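You operate a simulated robot arm through the tools that you are given. There is no shell and no other tool.

You run a simulated robot arm. Do the job below in one go: nothing can be reset, and whatever is moved stays where it is left.

## Task
Pump the press to about the pressure on the card, then lock it.
Fine: gate lever and release knob to SHUT; lock knob to LOCK.

The check looks at the end state, three seconds after you hand in, the way a careful person would. Anything else that was tipped, shoved, dropped, spilled or broken makes it a failure.

## Robot
A 6-joint arm with a two-finger gripper, fixed in place. Base frame: the origin is at the foot of the arm, x ahead of it, y to its left, z up. Units: mm, degrees, N and s.
With the tool pointing down near the work surface it reaches from about 340 to 860 mm from the base axis. Its first joint turns from -166.0 to 166.0 degrees. Payload 2.45 kg.
The tool frame sits at the grasp point between the pads (the TCP): z along the fingers, y along the line on which they close. The tips reach 20 mm beyond it. The gripper opens to 140 mm. The gripper's body begins 168 mm behind the TCP.
Orientation is that of the tool frame in the base frame, as [roll, pitch, yaw] about the fixed x, y, z axes, in that order (R = Rz(yaw) Ry(pitch) Rx(roll)). With the fingers straight down and closing along the base's y, the tool's x points along the base's -x, its y along +y and its z along -z.

## Interface
- The arm moves only by the tool play_rows. Its argument "plan" is one flat list of numbers, 6 for each row, row after row: the shift along the tool's x, y, z in mm, then the turn, a rotation vector about the tool's x, y, z in degrees. In form: [tx, ty, tz, rx, ry, rz, tx, ty, tz, rx, ry, rz, ...]. A call has 1 to 20 rows; each row shifts and turns the commanded pose from where the row before left it, along the tool's axes as they then stand. "hand" is the opening in per cent of the stroke, from 0 (shut) to 100 (fully open), set as the call begins (left out, the last holds). Rows are played at 5 a second. More than 50 mm and 8.6 degrees between two rows, or a gripper value outside its range, and nothing of the call is played. Where a pose cannot be reached the arm comes as near as it can. A force on the tool above 40 N (or 10 N above the force at the start of the call, whichever is more), or a blocked arm, ends the call early, and 0.2 s more pass. The fingers move at their own pace (about 45 mm/s each) and stop on an object; they squeeze with about 32 N. The grip force told is the motor's: it shows also when the fingers shut on nothing. Time passes only in rows, and 0.2 s behind the last, so rows that do not move let the fingers close. It gives the time, the measured TCP pose, the force on the tool (base axes), the opening and the grip force at its end, in the units of the frame above (readings bear some noise), with the torque about the TCP (base axes, N m) and any sound that the robot's microphone picked up.
- Cameras (640 x 400 px; columns grow to the right, rows downward): "scene" is fixed at [222.1, -648.9, 1734.8]; the picture's right is [0.63, 0.78, 0.00], its down [0.73, -0.59, -0.33] and it looks along [-0.26, 0.21, -0.94] (base axes); focal length 214 px, centre (320, 200). "wrist" rides on the gripper at [78, 11, -209] in the tool frame; the picture's right is [-0.14, 0.99, 0.00], its down [-0.92, -0.13, -0.37] and it looks along [-0.37, -0.05, 0.93] (tool axes); focal length 280 px, centre (320, 200). There is no depth. A picture from a camera that has moved, and an enlarged one, comes with that camera's place and axes in the base frame and with its lens.
- get_image(camera): a new picture of that camera. It takes no simulated time.
- raise_lower(by): slides the trunk up (or, below 0, down) by that many mm; the arm rides with it, the base frame stays. It gives what a move gives, with no picture.
- close_up(camera, box): a new picture of the part [left, top, right, bottom] of that camera's present view, enlarged. It takes no simulated time.
- hand_in(): hands the job in; it is judged then, once.

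Nothing tells you positions but the pictures and the camera data. Unless the task says otherwise, let go and move clear before handing in.

The tools are called as a command line: name --argument value ..., lists and objects as JSON in quotes. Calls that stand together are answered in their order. play_rows: Moves the arm, as the interface text tells. Its arguments: {"type":"object","properties":{"plan":{"type":"array"},"hand":{"type":"number"}},"required":["plan"]} The other tools are called the same way: raise_lower (by) slides the trunk up or down; get_image (camera) takes a picture; close_up (camera, box) takes an enlarged picture of a part of a camera's view; hand_in () hands the job in.

At the start:

```text
time_s: 0.0
eef_pos: [85.3, -519.4, 1465.1]
tcp_rot: [179.9, 0.1, -179.9]
contact_force: [0.2, -1.1, 0.2]
wrist_torque: [-0.02, 0.01, 0.03]
grip_width: 139.9
grasp_force: 0.1
trunk travel left (down, up): [-175.0, 55.0]
```

scene: 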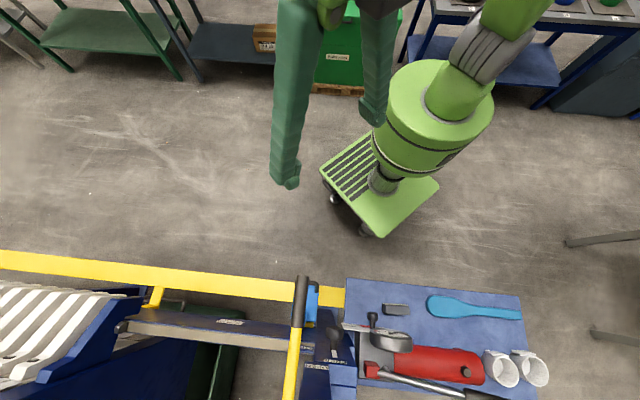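
wrist: 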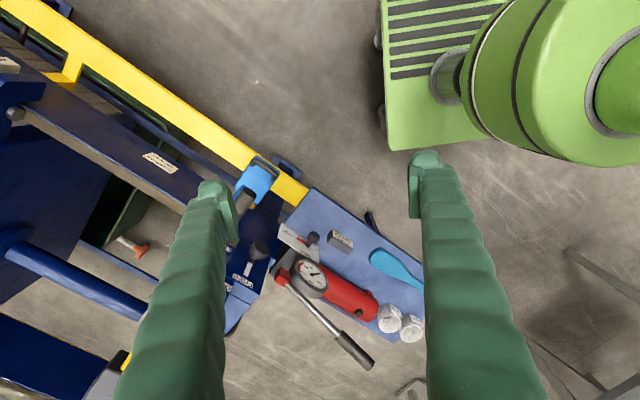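

I see a press at the left, with a red hand pump, a gauge and a card on a blue table. I'll take close-ups to find the controls.

close_up --camera "scene" --box '[280, 260, 560, 400]'

close_up --camera "wrist" --box '[200, 150, 440, 380]'

close_up --camera "wrist" --box '[220, 210, 350, 310]'

close_up --camera "scene" --box '[280, 300, 420, 400]'

```text
2.29 times, centred on (420, 330) of scene
camera zoom: at [222.1, -648.9, 1734.8], right [0.63, 0.78, 0.0], down [0.73, -0.59, -0.33], along [-0.26, 0.21, -0.94], focal length 490 px, centre (91, -97)
```

zoom: 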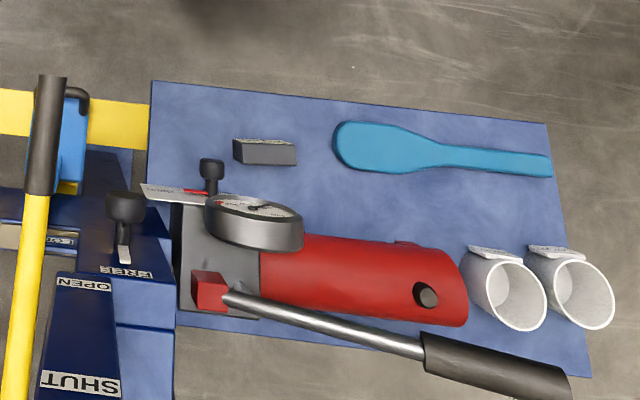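

```text
1.74 times, centred on (320, 265) of wrist
camera zoom: at [8.6, -510.4, 1673.2], right [0.14, 0.99, 0.0], down [0.92, -0.13, 0.37], along [0.37, -0.05, -0.93], focal length 488 px, centre (320, 87)
```

zoom: 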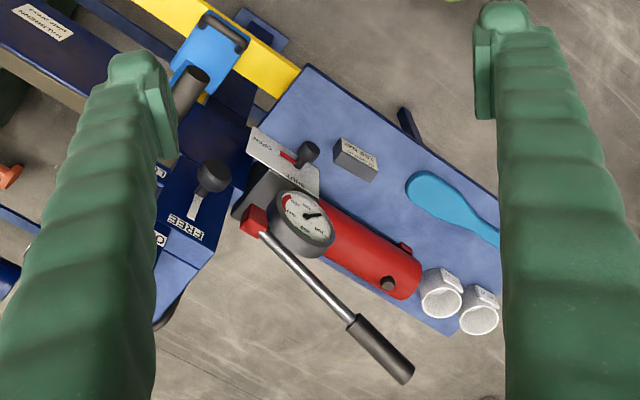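

```text
4.00 times, centred on (285, 260) of wrist
camera zoom: at [8.6, -510.4, 1673.2], right [0.14, 0.99, 0.0], down [0.92, -0.13, 0.37], along [0.37, -0.05, -0.93], focal length 1122 px, centre (460, -40)
```

zoom: 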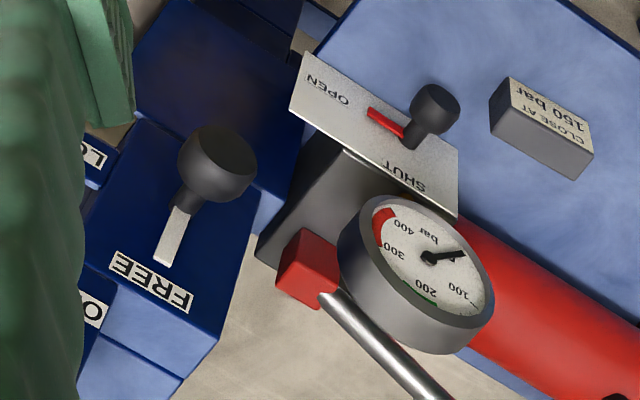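

```text
4.00 times, centred on (350, 350) of scene
camera zoom: at [222.1, -648.9, 1734.8], right [0.63, 0.78, 0.0], down [0.73, -0.59, -0.33], along [-0.26, 0.21, -0.94], focal length 858 px, centre (200, -400)
```

zoom: 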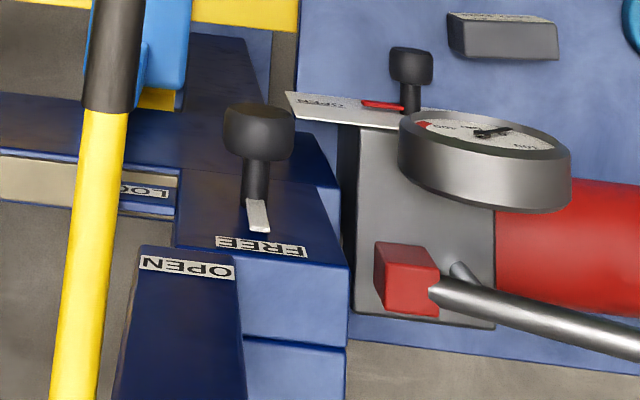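

The card reads "CLOSE AT 150 bar". I'll move the arm over the press for a better view of the gate lever, lock knob and release knob.

play_rows --plan '[-29, -25, 16, 0, 0, 0, -29, -25, 16, 0, 0, 0, -29, -25, 16, 0, 0, 0, -29, -25, 16, 0, 0, 0, 0, 0, 0, 0, 0, 0]' --hand 100

get_image --camera "wrist"

get_image --camera "scene"

```text
time_s: 1.2
eef_pos: [203.2, -621.0, 1402.3]
tcp_rot: [-179.8, -0.1, 180.0]
contact_force: [-1.2, -0.2, -0.2]
wrist_torque: [-0.04, -0.03, 0.0]
grip_width: 140.1
grasp_force: 0.1
trunk travel left (down, up): [-175.0, 55.0]
```

```text
taken
camera wrist: at [124.6, -609.3, 1610.1], right [0.14, 0.99, 0.0], down [0.92, -0.13, 0.37], along [0.37, -0.05, -0.93], focal length 280 px, centre (320, 200)
```

wrist: 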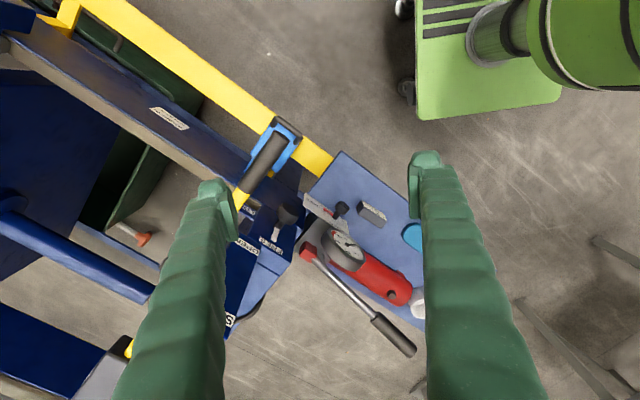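

```text
taken
```

scene: 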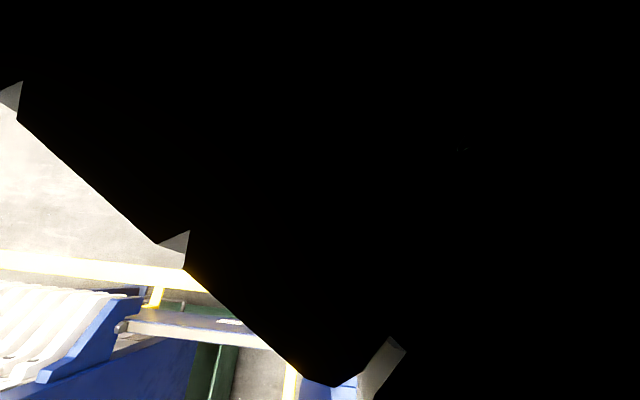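

The scene camera is blocked by the arm for now, so I'm working from the wrist. I'll shift towards the lever panel for a clearer look.

play_rows --plan '[-10, -35, 0, 0, 0, 0, -10, -35, 0, 0, 0, 0, 0, -30, 0, 0, 0, 0, 0, 0, 0, 0, 0, 0]'

get_image --camera "wrist"

close_up --camera "wrist" --box '[230, 100, 430, 260]'

close_up --camera "wrist" --box '[230, 220, 430, 380]'

```text
time_s: 2.2
eef_pos: [220.6, -709.2, 1393.7]
tcp_rot: [180.0, 0.0, 180.0]
contact_force: [0.6, 0.1, -0.3]
wrist_torque: [0.06, 0.01, 0.0]
grip_width: 139.9
grasp_force: 0.1
out of reach, approached as far as the arm can: row 3
trunk travel left (down, up): [-175.0, 55.0]
```

```text
taken
camera wrist: at [142.5, -698.0, 1602.0], right [0.14, 0.99, 0.0], down [0.92, -0.13, 0.37], along [0.36, -0.05, -0.93], focal length 280 px, centre (320, 200)
```

wrist: 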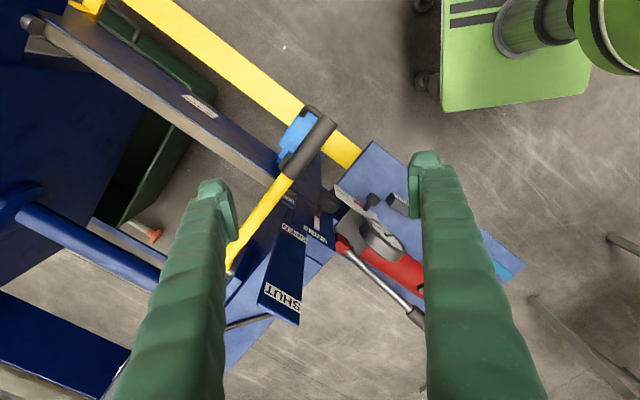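

```text
2.50 times, centred on (330, 180) of wrist
camera zoom: at [142.5, -698.0, 1602.0], right [0.14, 0.99, 0.0], down [0.92, -0.13, 0.37], along [0.36, -0.05, -0.93], focal length 701 px, centre (295, 250)
```

zoom: 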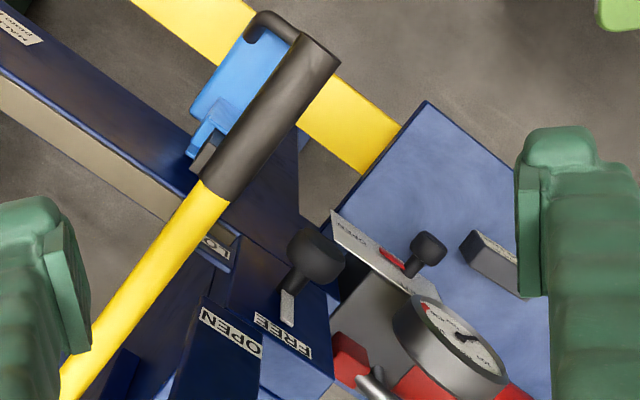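

```text
2.50 times, centred on (330, 300) of wrist
camera zoom: at [142.5, -698.0, 1602.0], right [0.14, 0.99, 0.0], down [0.92, -0.13, 0.37], along [0.36, -0.05, -0.93], focal length 701 px, centre (295, -50)
```

zoom: 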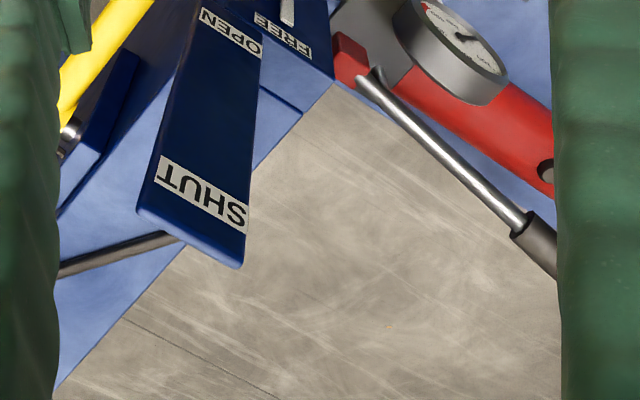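

I'll zoom in on the blue part beside the gate lever grip, and on the lever's pivot.

close_up --camera "wrist" --box '[270, 90, 350, 150]'

close_up --camera "wrist" --box '[290, 160, 410, 250]'

close_up --camera "wrist" --box '[0, 180, 320, 400]'

```text
6.67 times, centred on (310, 120) of wrist
camera zoom: at [142.5, -698.0, 1602.0], right [0.14, 0.99, 0.0], down [0.92, -0.13, 0.37], along [0.36, -0.05, -0.93], focal length 1869 px, centre (387, 733)
```

zoom: 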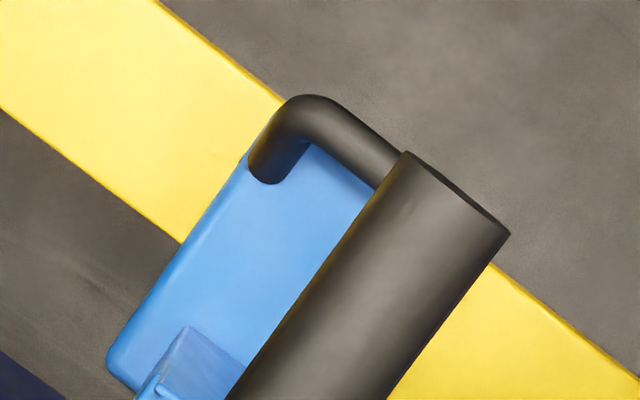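

```text
4.44 times, centred on (350, 205) of wrist
camera zoom: at [142.5, -698.0, 1602.0], right [0.14, 0.99, 0.0], down [0.92, -0.13, 0.37], along [0.36, -0.05, -0.93], focal length 1246 px, centre (187, 178)
```

zoom: 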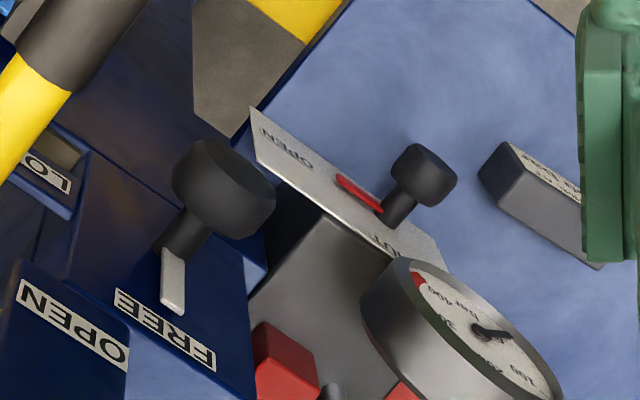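

```text
1.82 times, centred on (160, 290) of wrist
camera zoom: at [142.5, -698.0, 1602.0], right [0.14, 0.99, 0.0], down [0.92, -0.13, 0.37], along [0.36, -0.05, -0.93], focal length 510 px, centre (611, 36)
```

zoom: 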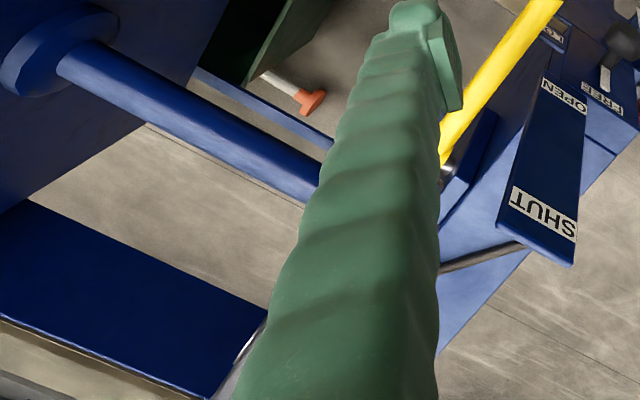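

The pictures show every panel standing upright and facing the robot: FREE/LOCK, OPEN/SHUT on the pump plate, and the gate OPEN/SHUT. I'll back off, turn the tool so the camera sits on top, then tilt to look at the panels horizontally.

play_rows --plan '[12.5, 37, 0, 0, 0, 0, 12.5, 37, 0, 0, 0, 0, 12.5, 37, 0, 0, 0, 0, 12.5, 37, 0, 0, 0, 0, 0, 0, 0, 0, 0, -8.4, 0, 0, 0, 0, 0, -8.4, 0, 0, 0, 0, 0, -8.4, 0, 0, 0, 0, 0, -8.4, 0, 0, 0, 0, 0, -8.4, 0, 0, 0, 0, 0, -8.4, 0, 0, 0, 0, 0, -8.4, 0, 0, 0, 0, 0, -8.4]'

```text
time_s: 4.8
eef_pos: [169.3, -559.6, 1395.3]
tcp_rot: [-179.9, 0.1, -112.8]
contact_force: [0.6, -0.2, 0.0]
wrist_torque: [0.01, 0.0, -0.01]
grip_width: 139.8
grasp_force: 0.0
trunk travel left (down, up): [-175.0, 55.0]
```

play_rows --plan '[0, 0, 0, 0, 0, -8.4, 0, 0, 0, 0, 0, -8.4, 0, 0, 0, 0, 0, -8.4, 0, 0, 0, 0, 0, -8.4, 0, 0, 0, 0, 0, -8.4, 0, 0, 0, 0, 0, -8.4, 0, 0, 0, 0, 0, -8.4, 0, 0, 0, 0, 0, -8.4, 0, 0, 0, 0, 0, 0, 0, 0, 0, 0, 8, 0, 0, 0, 0, 0, 8, 0, 0, 0, 0, 0, 8, 0, 0, 0, 0, 0, 8, 0]'

get_image --camera "wrist"

```text
time_s: 7.6
eef_pos: [244.2, -537.1, 1390.2]
tcp_rot: [176.7, -32.2, -75.5]
contact_force: [-0.4, -0.1, 0.2]
wrist_torque: [-0.03, 0.01, -0.01]
grip_width: 139.8
grasp_force: 0.0
out of reach, approached as far as the arm can: row 4, 5, 6, 7, 8
trunk travel left (down, up): [-175.0, 55.0]
```

```text
taken
camera wrist: at [234.2, -491.7, 1608.3], right [-0.99, -0.1, -0.02], down [-0.1, 0.98, -0.19], along [0.04, -0.18, -0.98], focal length 280 px, centre (320, 200)
```

wrist: 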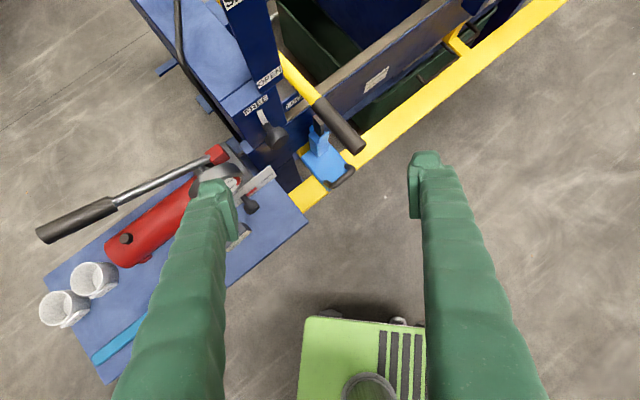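

The last joint stops near yaw -75, so I'll keep this orientation, where the camera is already on the upper side, and try tilting further towards horizontal. First, close-ups from here.

close_up --camera "wrist" --box '[210, 0, 370, 100]'

close_up --camera "wrist" --box '[200, 90, 370, 200]'

play_rows --plan '[0, 0, -10, 0, 6, 0, 0, 0, -10, 0, 6, 0, 0, 0, -10, 0, 6, 0, 0, 0, -10, 0, 6, 0, 0, 0, -10, 0, 6, 0]'

get_image --camera "wrist"

```text
4.00 times, centred on (290, 50) of wrist
camera zoom: at [234.2, -491.7, 1608.3], right [-0.99, -0.1, -0.02], down [-0.1, 0.98, -0.19], along [0.04, -0.18, -0.98], focal length 1122 px, centre (440, 800)
```

zoom: 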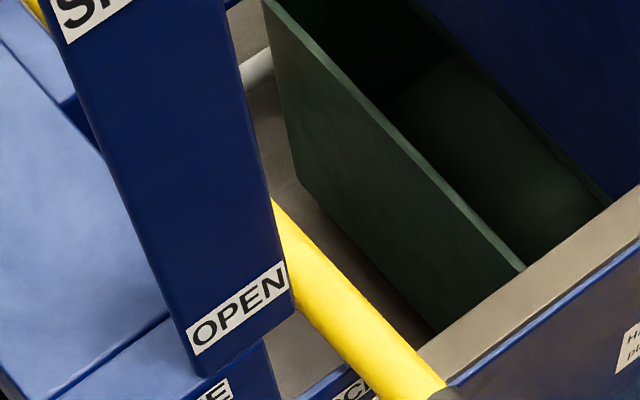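

```text
3.64 times, centred on (285, 145) of wrist
camera zoom: at [234.2, -491.7, 1608.3], right [-0.99, -0.1, -0.02], down [-0.1, 0.98, -0.19], along [0.04, -0.18, -0.98], focal length 1020 px, centre (447, 400)
```

zoom: 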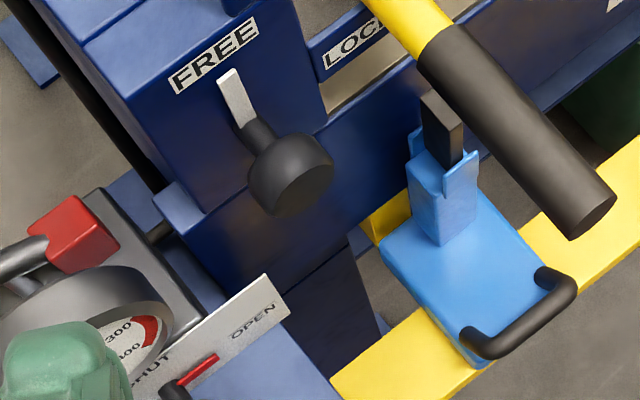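

```text
time_s: 8.8
eef_pos: [236.5, -503.7, 1409.4]
tcp_rot: [174.7, -60.3, -73.3]
contact_force: [0.9, -0.4, 1.3]
wrist_torque: [0.13, 0.13, -0.08]
grip_width: 139.9
grasp_force: 0.1
trunk travel left (down, up): [-175.0, 55.0]
```

```text
taken
camera wrist: at [204.3, -363.7, 1580.6], right [-0.99, -0.14, -0.07], down [-0.07, 0.78, -0.62], along [0.15, -0.61, -0.78], focal length 280 px, centre (320, 200)
```

wrist: 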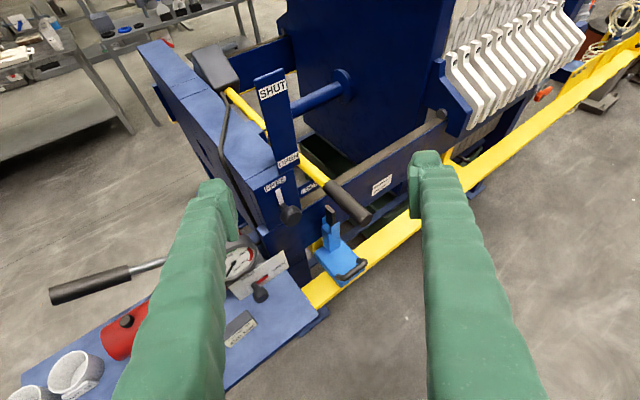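

This view is much better: it's a filter press, with the gate lever at OPEN and a SHUT label above it. I'll look closer, then keep tilting.

close_up --camera "wrist" --box '[180, 30, 400, 170]'

close_up --camera "wrist" --box '[220, 150, 400, 310]'

play_rows --plan '[-10, 0, -10, 0, 6, 0, -10, 0, -10, 0, 6, 0, -10, 0, -10, 0, 6, 0, -10, 0, -10, 0, 6, 0, -10, 0, -10, 0, 5, 0]'

get_image --camera "wrist"

get_image --camera "scene"

```text
2.86 times, centred on (290, 100) of wrist
camera zoom: at [204.3, -363.7, 1580.6], right [-0.99, -0.14, -0.07], down [-0.07, 0.78, -0.62], along [0.15, -0.61, -0.78], focal length 801 px, centre (406, 486)
```

zoom: 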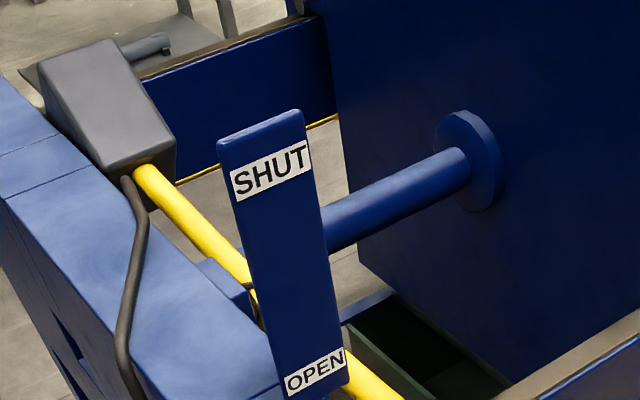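

```text
2.50 times, centred on (310, 230) of wrist
camera zoom: at [204.3, -363.7, 1580.6], right [-0.99, -0.14, -0.07], down [-0.07, 0.78, -0.62], along [0.15, -0.61, -0.78], focal length 701 px, centre (345, 125)
```

zoom: 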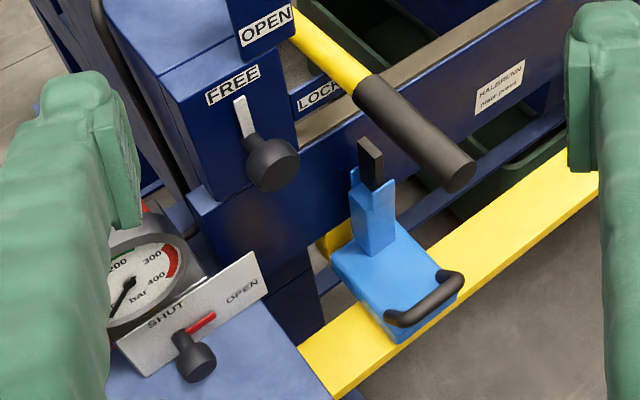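

```text
time_s: 9.8
eef_pos: [264.4, -524.1, 1592.1]
tcp_rot: [-8.8, -83.2, 110.8]
contact_force: [-0.5, 0.1, -0.8]
wrist_torque: [0.01, 0.01, 0.01]
grip_width: 140.0
grasp_force: 0.0
out of reach, approached as far as the arm can: row 1, 2, 3, 4, 5
trunk travel left (down, up): [-175.0, 55.0]
stopped in row 5: the arm was blocked; the commanded pose is now the measured one
```

```text
taken
camera wrist: at [207.4, -315.1, 1644.8], right [-0.96, -0.22, -0.15], down [0.09, 0.28, -0.96], along [0.26, -0.93, -0.25], focal length 280 px, centre (320, 200)
```

wrist: 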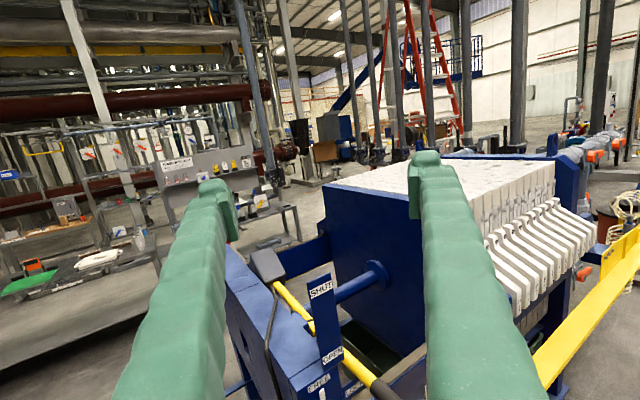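

```text
taken
```

scene: 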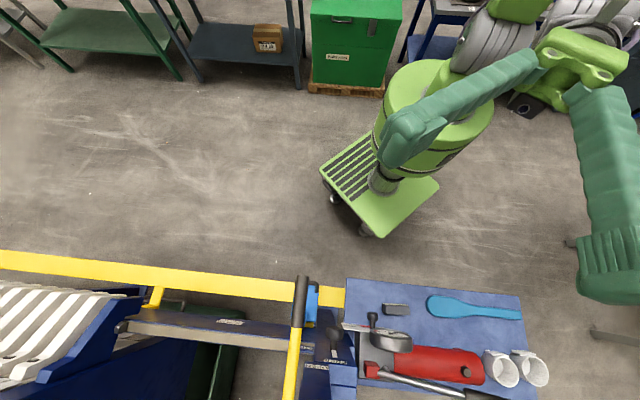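

I now have the tool horizontal with the camera on top, but the arm is folded close in. I'll move forward and down to a comfortable viewing pose.

play_rows --plan '[0, 5, 20, 0, 0, 0, -20, 5, 20, 0, 0, 0, -35, 5, 10, 0, 0, 0, -35, 5, 5, 0, 0, 0, -35, 5, 5, 0, 0, 0, -35, 5, 5, 0, 0, 0, -35, 5, 5, 0, 0, 0, -35, 0, 0, 0, 0, 0]'

get_image --camera "wrist"

```text
time_s: 11.6
eef_pos: [289.8, -606.9, 1370.0]
tcp_rot: [-8.9, -83.5, 110.7]
contact_force: [-0.1, -0.1, 0.1]
wrist_torque: [-0.01, 0.04, 0.01]
grip_width: 140.1
grasp_force: 0.1
out of reach, approached as far as the arm can: row 4, 5, 6, 7
trunk travel left (down, up): [-175.0, 55.0]
```

```text
taken
camera wrist: at [235.3, -397.7, 1424.1], right [-0.96, -0.22, -0.15], down [0.09, 0.29, -0.95], along [0.25, -0.93, -0.26], focal length 280 px, centre (320, 200)
```

wrist: 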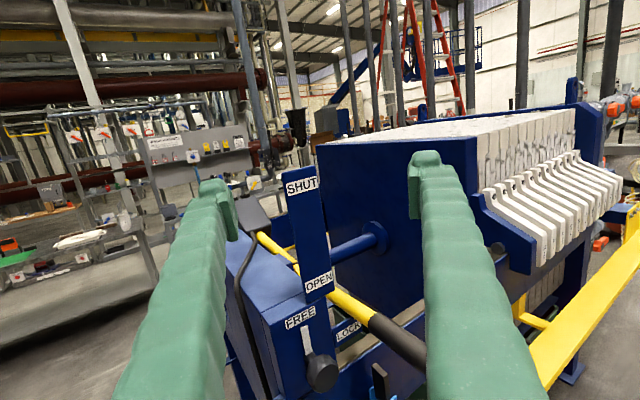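

Good view. I'll now yaw the tool about vertical to face the panels squarely and level it.

play_rows --plan '[0, 0, 0, 0, -7, 0, 0, 0, 0, 8, 0, 0, 0, 0, 0, 8, 0, 0, 0, 0, 0, 8, 0, 0, 0, 0, 0, 8, 0, 0, 0, 0, 0, 0, 0, 0]'

get_image --camera "wrist"

```text
time_s: 13.0
eef_pos: [289.3, -607.0, 1370.0]
tcp_rot: [-122.3, -88.9, -135.7]
contact_force: [-0.6, 0.0, 0.4]
wrist_torque: [0.0, -0.01, -0.02]
grip_width: 140.2
grasp_force: 0.0
out of reach, approached as far as the arm can: row 2, 3, 4, 5
trunk travel left (down, up): [-175.0, 55.0]
```

```text
taken
camera wrist: at [235.1, -405.5, 1450.4], right [-0.97, -0.2, -0.15], down [0.06, 0.4, -0.91], along [0.25, -0.89, -0.37], focal length 280 px, centre (320, 200)
```

wrist: 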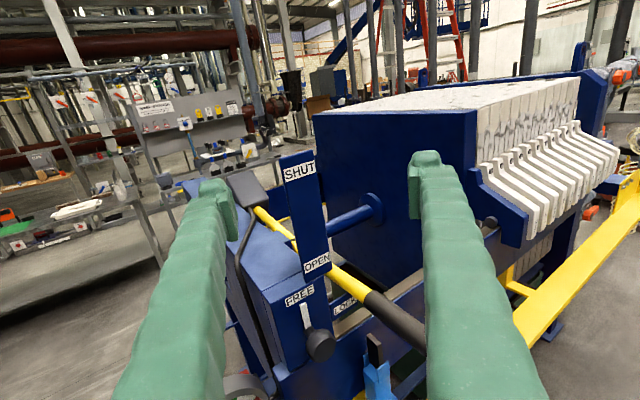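

Yawing further isn't possible in this roll because of a joint limit. I'll roll the hand +90° about its axis, which puts the camera on the right and makes the fingers close vertically. That relieves the limit and suits both the lever and the pump handle.

play_rows --plan '[0, 0, -5, 0, 0, 8.2, 0, 0, -5, 0, 0, 8.2, 0, 0, 0, 0, 0, 8.2, 0, 0, 0, 0, 0, 8.2, 0, 0, 0, 0, 0, 8.2, 0, 0, 0, 0, 0, 8.2, 0, 0, 0, 0, 0, 8.2, 0, 0, 0, 0, 0, 8.2, 0, 0, 0, 0, 0, 8.2, 0, 0, 0, 0, 0, 8.2, 0, 0, 0, 0, 0, 8]'

get_image --camera "wrist"

```text
time_s: 15.4
eef_pos: [287.2, -598.2, 1370.7]
tcp_rot: [-90.6, 1.2, -168.0]
contact_force: [0.3, 0.2, 0.9]
wrist_torque: [0.01, -0.05, 0.01]
grip_width: 140.3
grasp_force: 0.0
trunk travel left (down, up): [-175.0, 55.0]
```

```text
taken
camera wrist: at [168.2, -408.7, 1360.5], right [0.15, 0.04, -0.99], down [0.82, 0.55, 0.15], along [0.55, -0.83, 0.05], focal length 280 px, centre (320, 200)
```

wrist: 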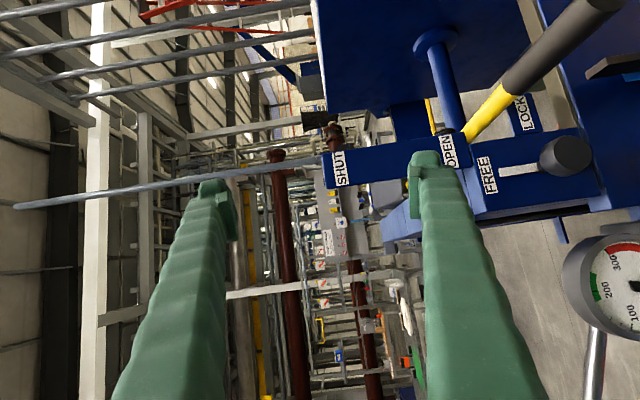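

The roll worked. Now I'll yaw about vertical to align with the panel normal.

play_rows --plan '[0, 0, -5, 0, -8, 0, 0, 0, -5, 0, -8, 0, 0, 0, 0, 0, -8, 0, 0, 0, 0, 0, -8, 0, 0, 0, 0, 0, 0, 0]'

get_image --camera "wrist"

```text
time_s: 16.6
eef_pos: [289.1, -596.9, 1372.2]
tcp_rot: [-90.6, 1.0, -167.9]
contact_force: [0.4, -0.6, -0.1]
wrist_torque: [-0.01, -0.02, -0.06]
grip_width: 139.7
grasp_force: 0.0
out of reach, approached as far as the arm can: row 1, 2, 3, 4
trunk travel left (down, up): [-175.0, 55.0]
```

```text
taken
camera wrist: at [168.2, -408.7, 1360.7], right [0.15, 0.04, -0.99], down [0.82, 0.55, 0.15], along [0.55, -0.83, 0.05], focal length 280 px, centre (320, 200)
```

wrist: 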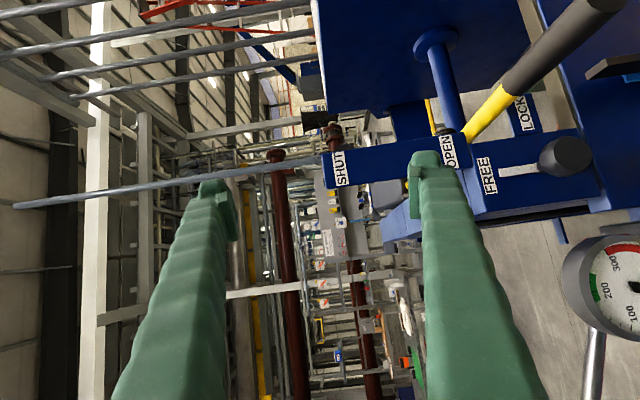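

Yaw is still blocked here. I'll try from a pose further out and lower, with the fingers narrowed.

play_rows --plan '[0, 30, 20, 0, 0, 0, 0, 30, 20, 0, 0, 0, 0, 30, 0, 0, 0, 0, 0, 0, 0, 0, -6, 0, 0, 0, 0, 0, -6, 0, 0, 0, 0, 0, 0, 0]' --hand 45

get_image --camera "scene"

```text
time_s: 18.0
eef_pos: [300.2, -634.8, 1281.0]
tcp_rot: [-90.5, 0.9, -168.6]
contact_force: [0.1, 0.4, 0.2]
wrist_torque: [-0.02, 0.0, 0.02]
grip_width: 63.1
grasp_force: 0.0
out of reach, approached as far as the arm can: row 4, 5
trunk travel left (down, up): [-175.0, 55.0]
```

```text
taken
```

scene: 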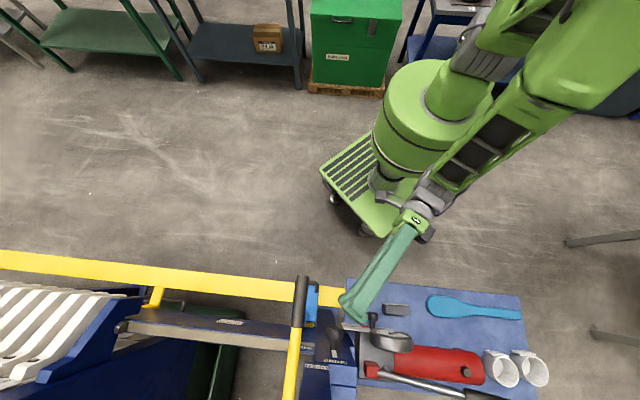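

The joint that yaws the hand sits at its limit here, so I'll work from the side that is reachable. Next come accurate lever positions from this view.

get_image --camera "wrist"

close_up --camera "wrist" --box '[400, 0, 640, 150]'

close_up --camera "wrist" --box '[440, 120, 640, 400]'

```text
taken
camera wrist: at [182.9, -444.6, 1270.5], right [0.15, 0.04, -0.99], down [0.83, 0.54, 0.15], along [0.54, -0.84, 0.05], focal length 280 px, centre (320, 200)
```

wrist: 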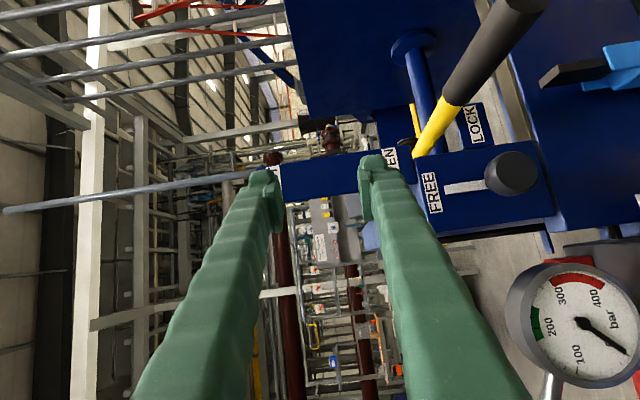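

```text
2.67 times, centred on (520, 75) of wrist
camera zoom: at [182.9, -444.6, 1270.5], right [0.15, 0.04, -0.99], down [0.83, 0.54, 0.15], along [0.54, -0.84, 0.05], focal length 748 px, centre (-213, 533)
```

zoom: 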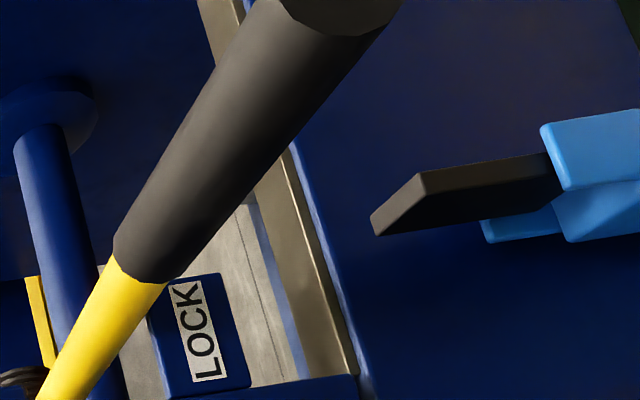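

```text
1.43 times, centred on (540, 260) of wrist
camera zoom: at [182.9, -444.6, 1270.5], right [0.15, 0.04, -0.99], down [0.83, 0.54, 0.15], along [0.54, -0.84, 0.05], focal length 401 px, centre (6, 114)
```

zoom: 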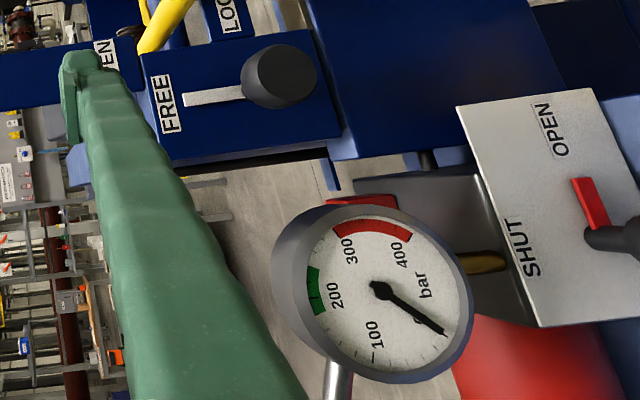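

I have an excellent view now. The gauge reads 0. The lock pointer is at FREE (up) with LOCK to the right, and the release pointer is at OPEN (right) with SHUT above. I place the gate grip end near (196,-696,1105), so I'll go beneath it with closed fingers and lift.

play_rows --plan '[0, 0, -10, 0, 6, 0, 0, 0, 0, 0, 6, 0, 35, 0, 0, 0, 0, 0, 40, 0, 0, 0, 0, 0, 0, 40, 0, 0, 0, 0, 0, 40, 0, 0, 0, 0, 0, 40, 0, 0, 0, 0, 0, 40, 0, 0, 0, 0, 0, 40, 0, 0, 0, 0, 0, 30, 0, 0, 0, 0, 0, 0, 0, 0, 0, 0]' --hand 0

get_image --camera "wrist"

get_image --camera "scene"

```text
time_s: 20.4
eef_pos: [225.2, -620.2, 1050.2]
tcp_rot: [-90.8, 0.8, 179.4]
contact_force: [-0.3, 0.0, -0.7]
wrist_torque: [0.01, 0.03, 0.02]
grip_width: 0.0
grasp_force: 29.5
trunk travel left (down, up): [-175.0, 55.0]
```

```text
taken
camera wrist: at [149.7, -410.2, 1039.7], right [0.15, 0.01, -0.99], down [0.92, 0.36, 0.15], along [0.36, -0.93, 0.04], focal length 280 px, centre (320, 200)
```

wrist: 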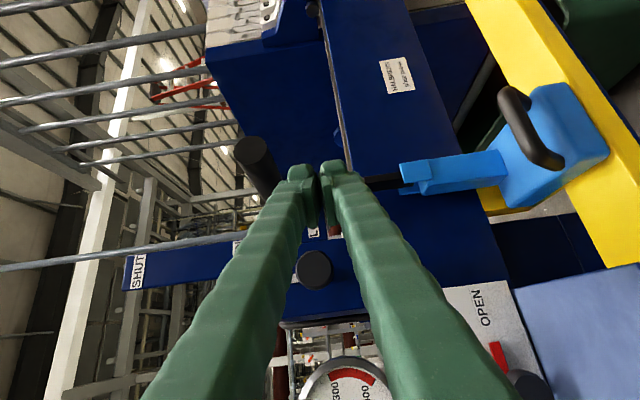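

```text
taken
```

scene: 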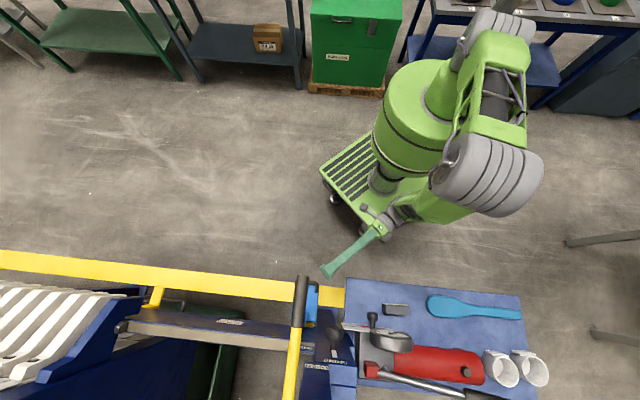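

Tracking is accurate and the lever end appears where predicted. Next, forward under the grip and a gentle lift.

play_rows --plan '[0, 0, 30, 0, 0, 0, 0, 0, 40, 0, 0, 0, 0, 0, 40, 0, 0, 0, 0, -8, 0, 0, 0, 0, 0, -8, 0, 0, 0, 0, 0, -8, 0, 0, 0, 0, 0, -8, 0, 0, 0, 0, 0, -8, 0, 0, 0, 0]'

get_image --camera "scene"

get_image --camera "wrist"

```text
time_s: 22.2
eef_pos: [225.3, -730.1, 1088.6]
tcp_rot: [-90.7, 0.8, 179.4]
contact_force: [0.4, 2.1, -2.2]
wrist_torque: [-0.04, 0.01, 0.04]
grip_width: 0.0
grasp_force: 29.0
trunk travel left (down, up): [-175.0, 55.0]
```

```text
taken
```

scene: 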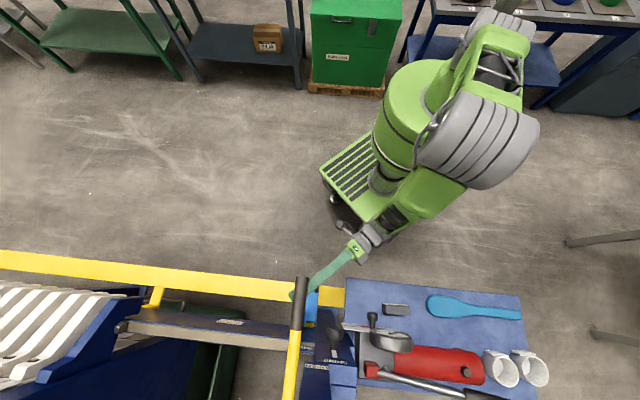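

```text
taken
camera wrist: at [149.7, -520.1, 1079.1], right [0.15, 0.01, -0.99], down [0.92, 0.36, 0.14], along [0.36, -0.93, 0.04], focal length 280 px, centre (320, 200)
```

wrist: 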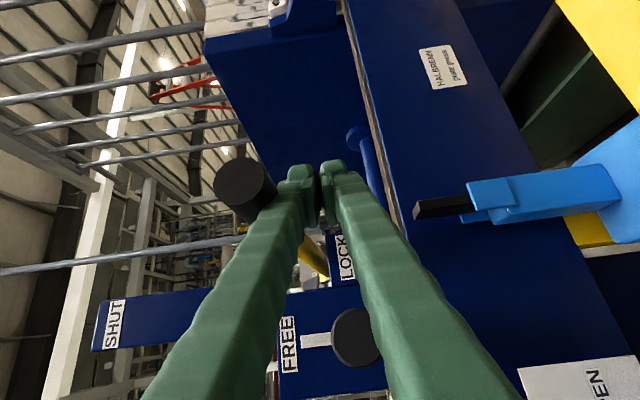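

Contact is light. I'll lift along the lever's arc in small steps.

play_rows --plan '[0, -17, -1, 0, 0, 0, 0, -17, -1, 0, 0, 0, 0, -17, -1, 0, 0, 0, 0, -17, -1, 0, 0, 0, -3, -18, 2.5, 0, 0, 0, -3, -18, 2.5, 0, 0, 0, -3, -18, 2.5, 0, 0, 0, -3, -18, 2.5, 0, 0, 0, 0, 0, 0, 0, 0, 0]'

get_image --camera "scene"

get_image --camera "wrist"

```text
time_s: 24.2
eef_pos: [236.3, -737.9, 1227.8]
tcp_rot: [-90.9, 0.8, 179.4]
contact_force: [0.4, 0.3, 0.3]
wrist_torque: [-0.02, 0.02, -0.01]
grip_width: 0.0
grasp_force: 29.4
trunk travel left (down, up): [-175.0, 55.0]
```

```text
taken
```

scene: 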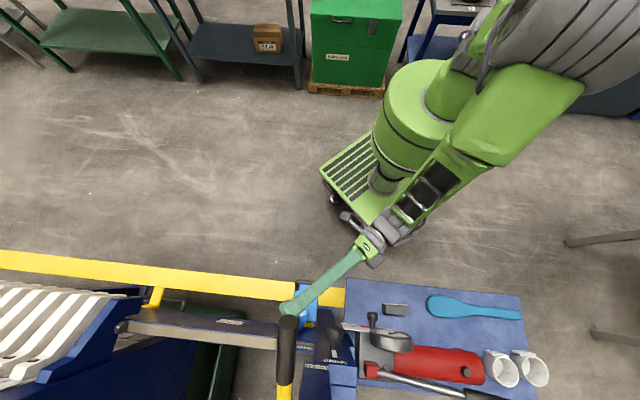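

```text
taken
camera wrist: at [160.3, -527.8, 1218.5], right [0.15, 0.01, -0.99], down [0.92, 0.36, 0.15], along [0.36, -0.93, 0.04], focal length 280 px, centre (320, 200)
```

wrist: 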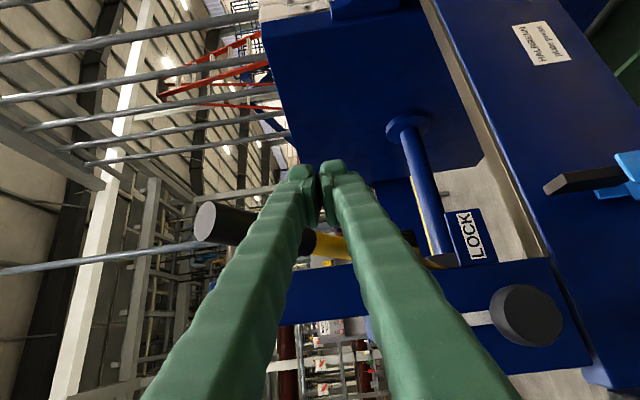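

The lever is rising with it. Continuing up the arc.

play_rows --plan '[-5, -15, 4.5, 0, 0, 0, -5, -15, 4.5, 0, 0, 0, -5, -15, 4.5, 0, 0, 0, -5, -14, 4.5, 0, 0, 0, -5, -14, 4.5, 0, 0, 0, 0, 0, 0, 0, 0, 0]'

get_image --camera "scene"

get_image --camera "wrist"

```text
time_s: 25.2
eef_pos: [248.7, -751.8, 1269.2]
tcp_rot: [-92.3, 0.6, 179.1]
contact_force: [-3.0, 2.6, -1.9]
wrist_torque: [-0.06, -0.07, -0.04]
grip_width: 0.1
grasp_force: 29.3
trunk travel left (down, up): [-175.0, 55.0]
stopped in row 4: the force on the tool passed its limit at 48 N (the readings are from after the stop); the commanded pose is now the measured one
```

```text
taken
```

scene: 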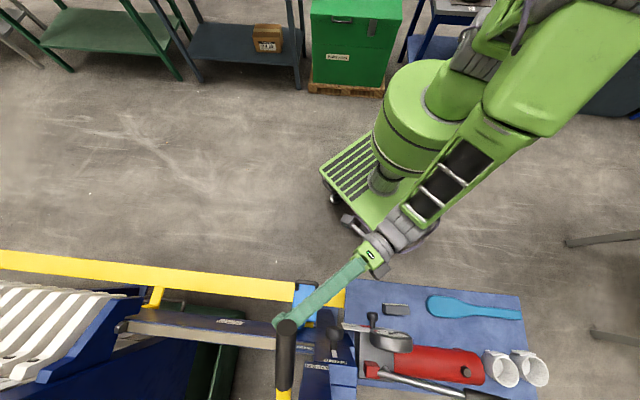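

```text
taken
camera wrist: at [174.3, -542.4, 1266.8], right [0.15, 0.04, -0.99], down [0.93, 0.35, 0.15], along [0.35, -0.94, 0.02], focal length 280 px, centre (320, 200)
```

wrist: 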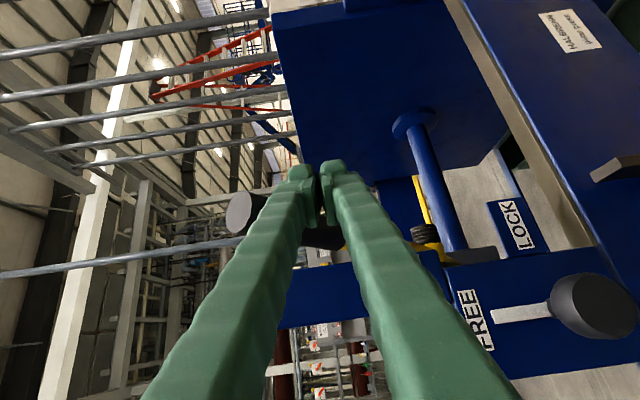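

The force limit tripped, which could be an end stop. I'll back off slightly and check the lever against the SHUT mark.

play_rows --plan '[0, 15, 0, 0, 0, 0, 0, 15, -10, 0, 0, 0, 0, 0, -40, 0, 0, 0, 0, 0, -40, 0, 0, 0, 0, 0, -40, 0, 0, 0, 0, -30, 0, 0, 0, 0, 0, -30, 0, 0, 0, 0, 0, -30, 0, 0, 0, 0, 0, 0, 0, 0, 0, 0]'

get_image --camera "scene"

get_image --camera "wrist"

close_up --camera "scene" --box '[260, 280, 380, 400]'

```text
time_s: 27.2
eef_pos: [251.5, -625.7, 1335.7]
tcp_rot: [-92.3, 0.5, 179.0]
contact_force: [-0.7, 0.0, 0.7]
wrist_torque: [-0.03, 0.02, -0.03]
grip_width: 0.0
grasp_force: 29.2
trunk travel left (down, up): [-175.0, 55.0]
```

```text
taken
```

scene: 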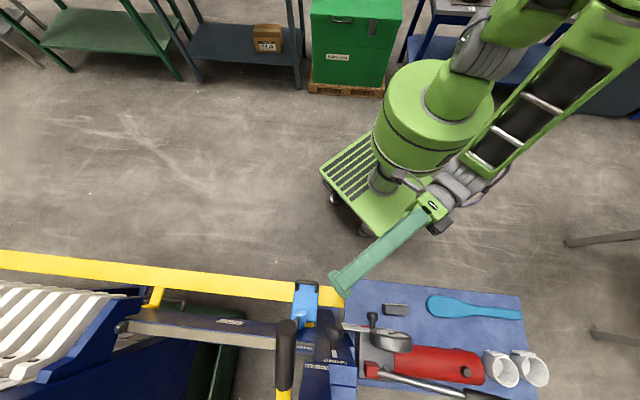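

```text
taken
camera wrist: at [176.7, -414.9, 1332.3], right [0.15, 0.04, -0.99], down [0.93, 0.35, 0.15], along [0.35, -0.94, 0.02], focal length 280 px, centre (320, 200)
```

wrist: 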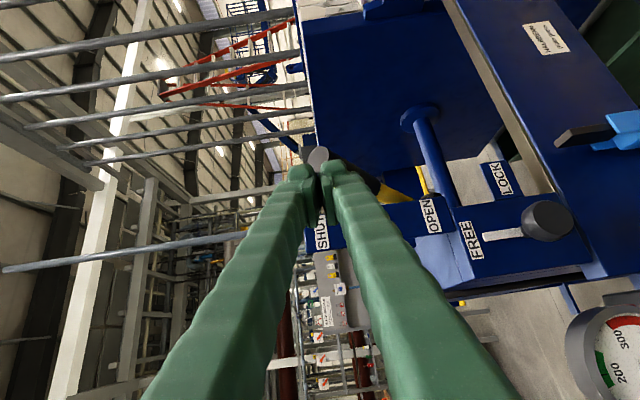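

```text
3.33 times, centred on (320, 340) of scene
camera zoom: at [222.1, -648.9, 1734.8], right [0.63, 0.78, 0.0], down [0.73, -0.59, -0.33], along [-0.26, 0.21, -0.94], focal length 715 px, centre (320, -267)
```

zoom: 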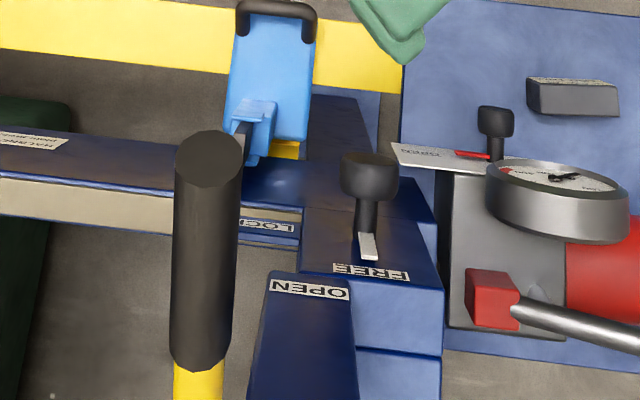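

The lever stays raised with its grip level with SHUT. I'll nudge upward from below again to make sure it's at the end of its travel.

play_rows --plan '[-5, 30, 0, 0, 0, 0, 0, 30, 0, 0, 0, 0, 0, 23, 30, 0, 0, 0, 0, 0, 45, 0, 0, 0, 0, 0, 45, 0, 0, 0, 0, -6, 0, 0, 0, 0, 0, -6, 0, 0, 0, 0, 0, -6, 0, 0, 0, 0, 0, -5, 0, 0, 0, 0, 0, -5, 0, 0, 0, 0, 0, -5, 0, 0, 0, 0, 0, -5, 0, 0, 0, 0]'

close_up --camera "scene" --box '[260, 280, 380, 400]'

get_image --camera "wrist"

```text
time_s: 29.8
eef_pos: [254.5, -740.4, 1275.2]
tcp_rot: [-93.4, 0.1, 179.2]
contact_force: [0.3, 3.8, -3.8]
wrist_torque: [-0.06, 0.03, 0.11]
grip_width: 0.1
grasp_force: 29.0
trunk travel left (down, up): [-175.0, 55.0]
stopped in row 12: the force on the tool passed its limit at 44 N (the readings are from after the stop); the commanded pose is now the measured one
```

```text
3.33 times, centred on (320, 340) of scene
camera zoom: at [222.1, -648.9, 1734.8], right [0.63, 0.78, 0.0], down [0.73, -0.59, -0.33], along [-0.26, 0.21, -0.94], focal length 715 px, centre (320, -267)
```

zoom: 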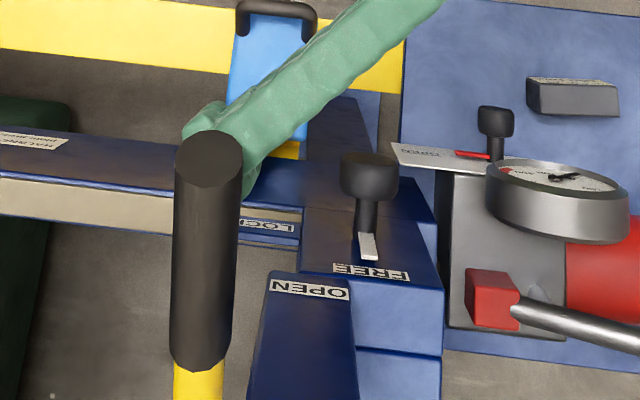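

```text
taken
camera wrist: at [179.0, -529.6, 1276.5], right [0.14, 0.06, -0.99], down [0.93, 0.35, 0.15], along [0.35, -0.94, 0.0], focal length 280 px, centre (320, 200)
```

wrist: 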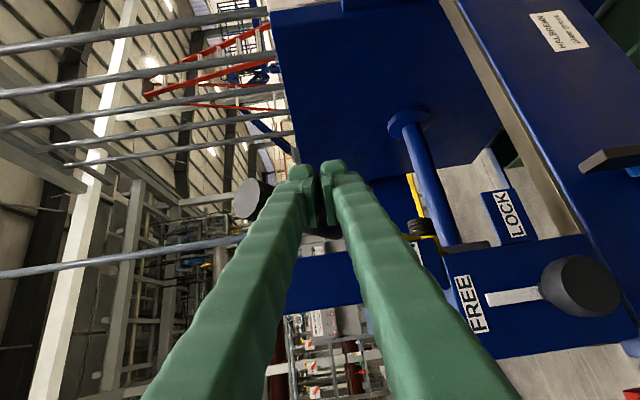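

The lever doesn't budge at 44 N, so the gate is at its SHUT end stop. Next I'll back away and get a close view of the release knob, card and gauge.

play_rows --plan '[0, 20, 0, 0, 0, 0, 0, 0, -40, 0, 0, 0, 0, 0, -40, 0, 0, 0, 0, 0, -40, 0, 0, 0, -40, 0, -30, 0, 0, 0, -40, 0, -30, 0, 0, 0, -40, 0, -30, 0, 0, 0, -36, 0, -40, 0, 0, 0, 0, 40, 0, 0, 0, 0, 0, 40, 0, 0, 0, 0, 0, 40, 0, 0, 0, 0, 0, 40, 0, 0, 0, 0, 0, 40, 0, 0, 0, 0, 0, 40, 0, 0, 0, 0, 0, 40, 0, 0, 0, 0, 0, 0, 0, 3, -8, 0, 0, 0, 0, 0, -8, 0, 0, 0, 0, 0, -8, 0, 0, 0, 0, 0, -6, 0]'

get_image --camera "wrist"

get_image --camera "scene"

```text
refused: row 8 steps farther than a row can; nothing moved
```

```text
taken
camera wrist: at [179.0, -529.6, 1276.5], right [0.14, 0.06, -0.99], down [0.93, 0.35, 0.15], along [0.35, -0.94, 0.0], focal length 280 px, centre (320, 200)
```

wrist: 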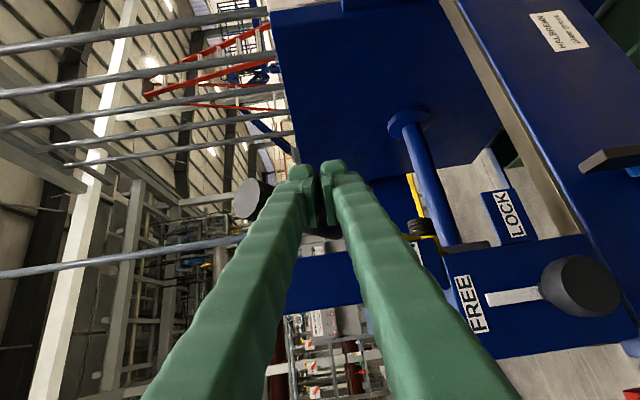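

```text
taken
```

scene: 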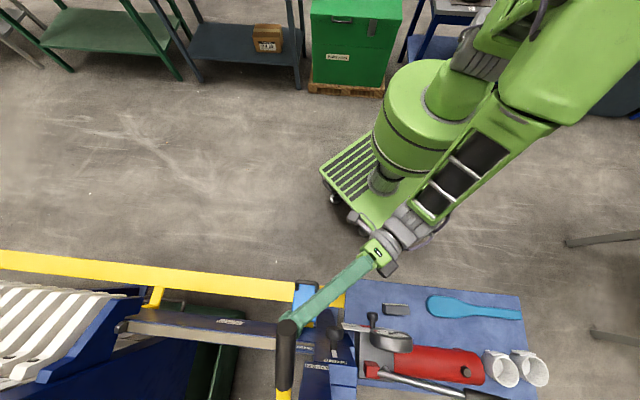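

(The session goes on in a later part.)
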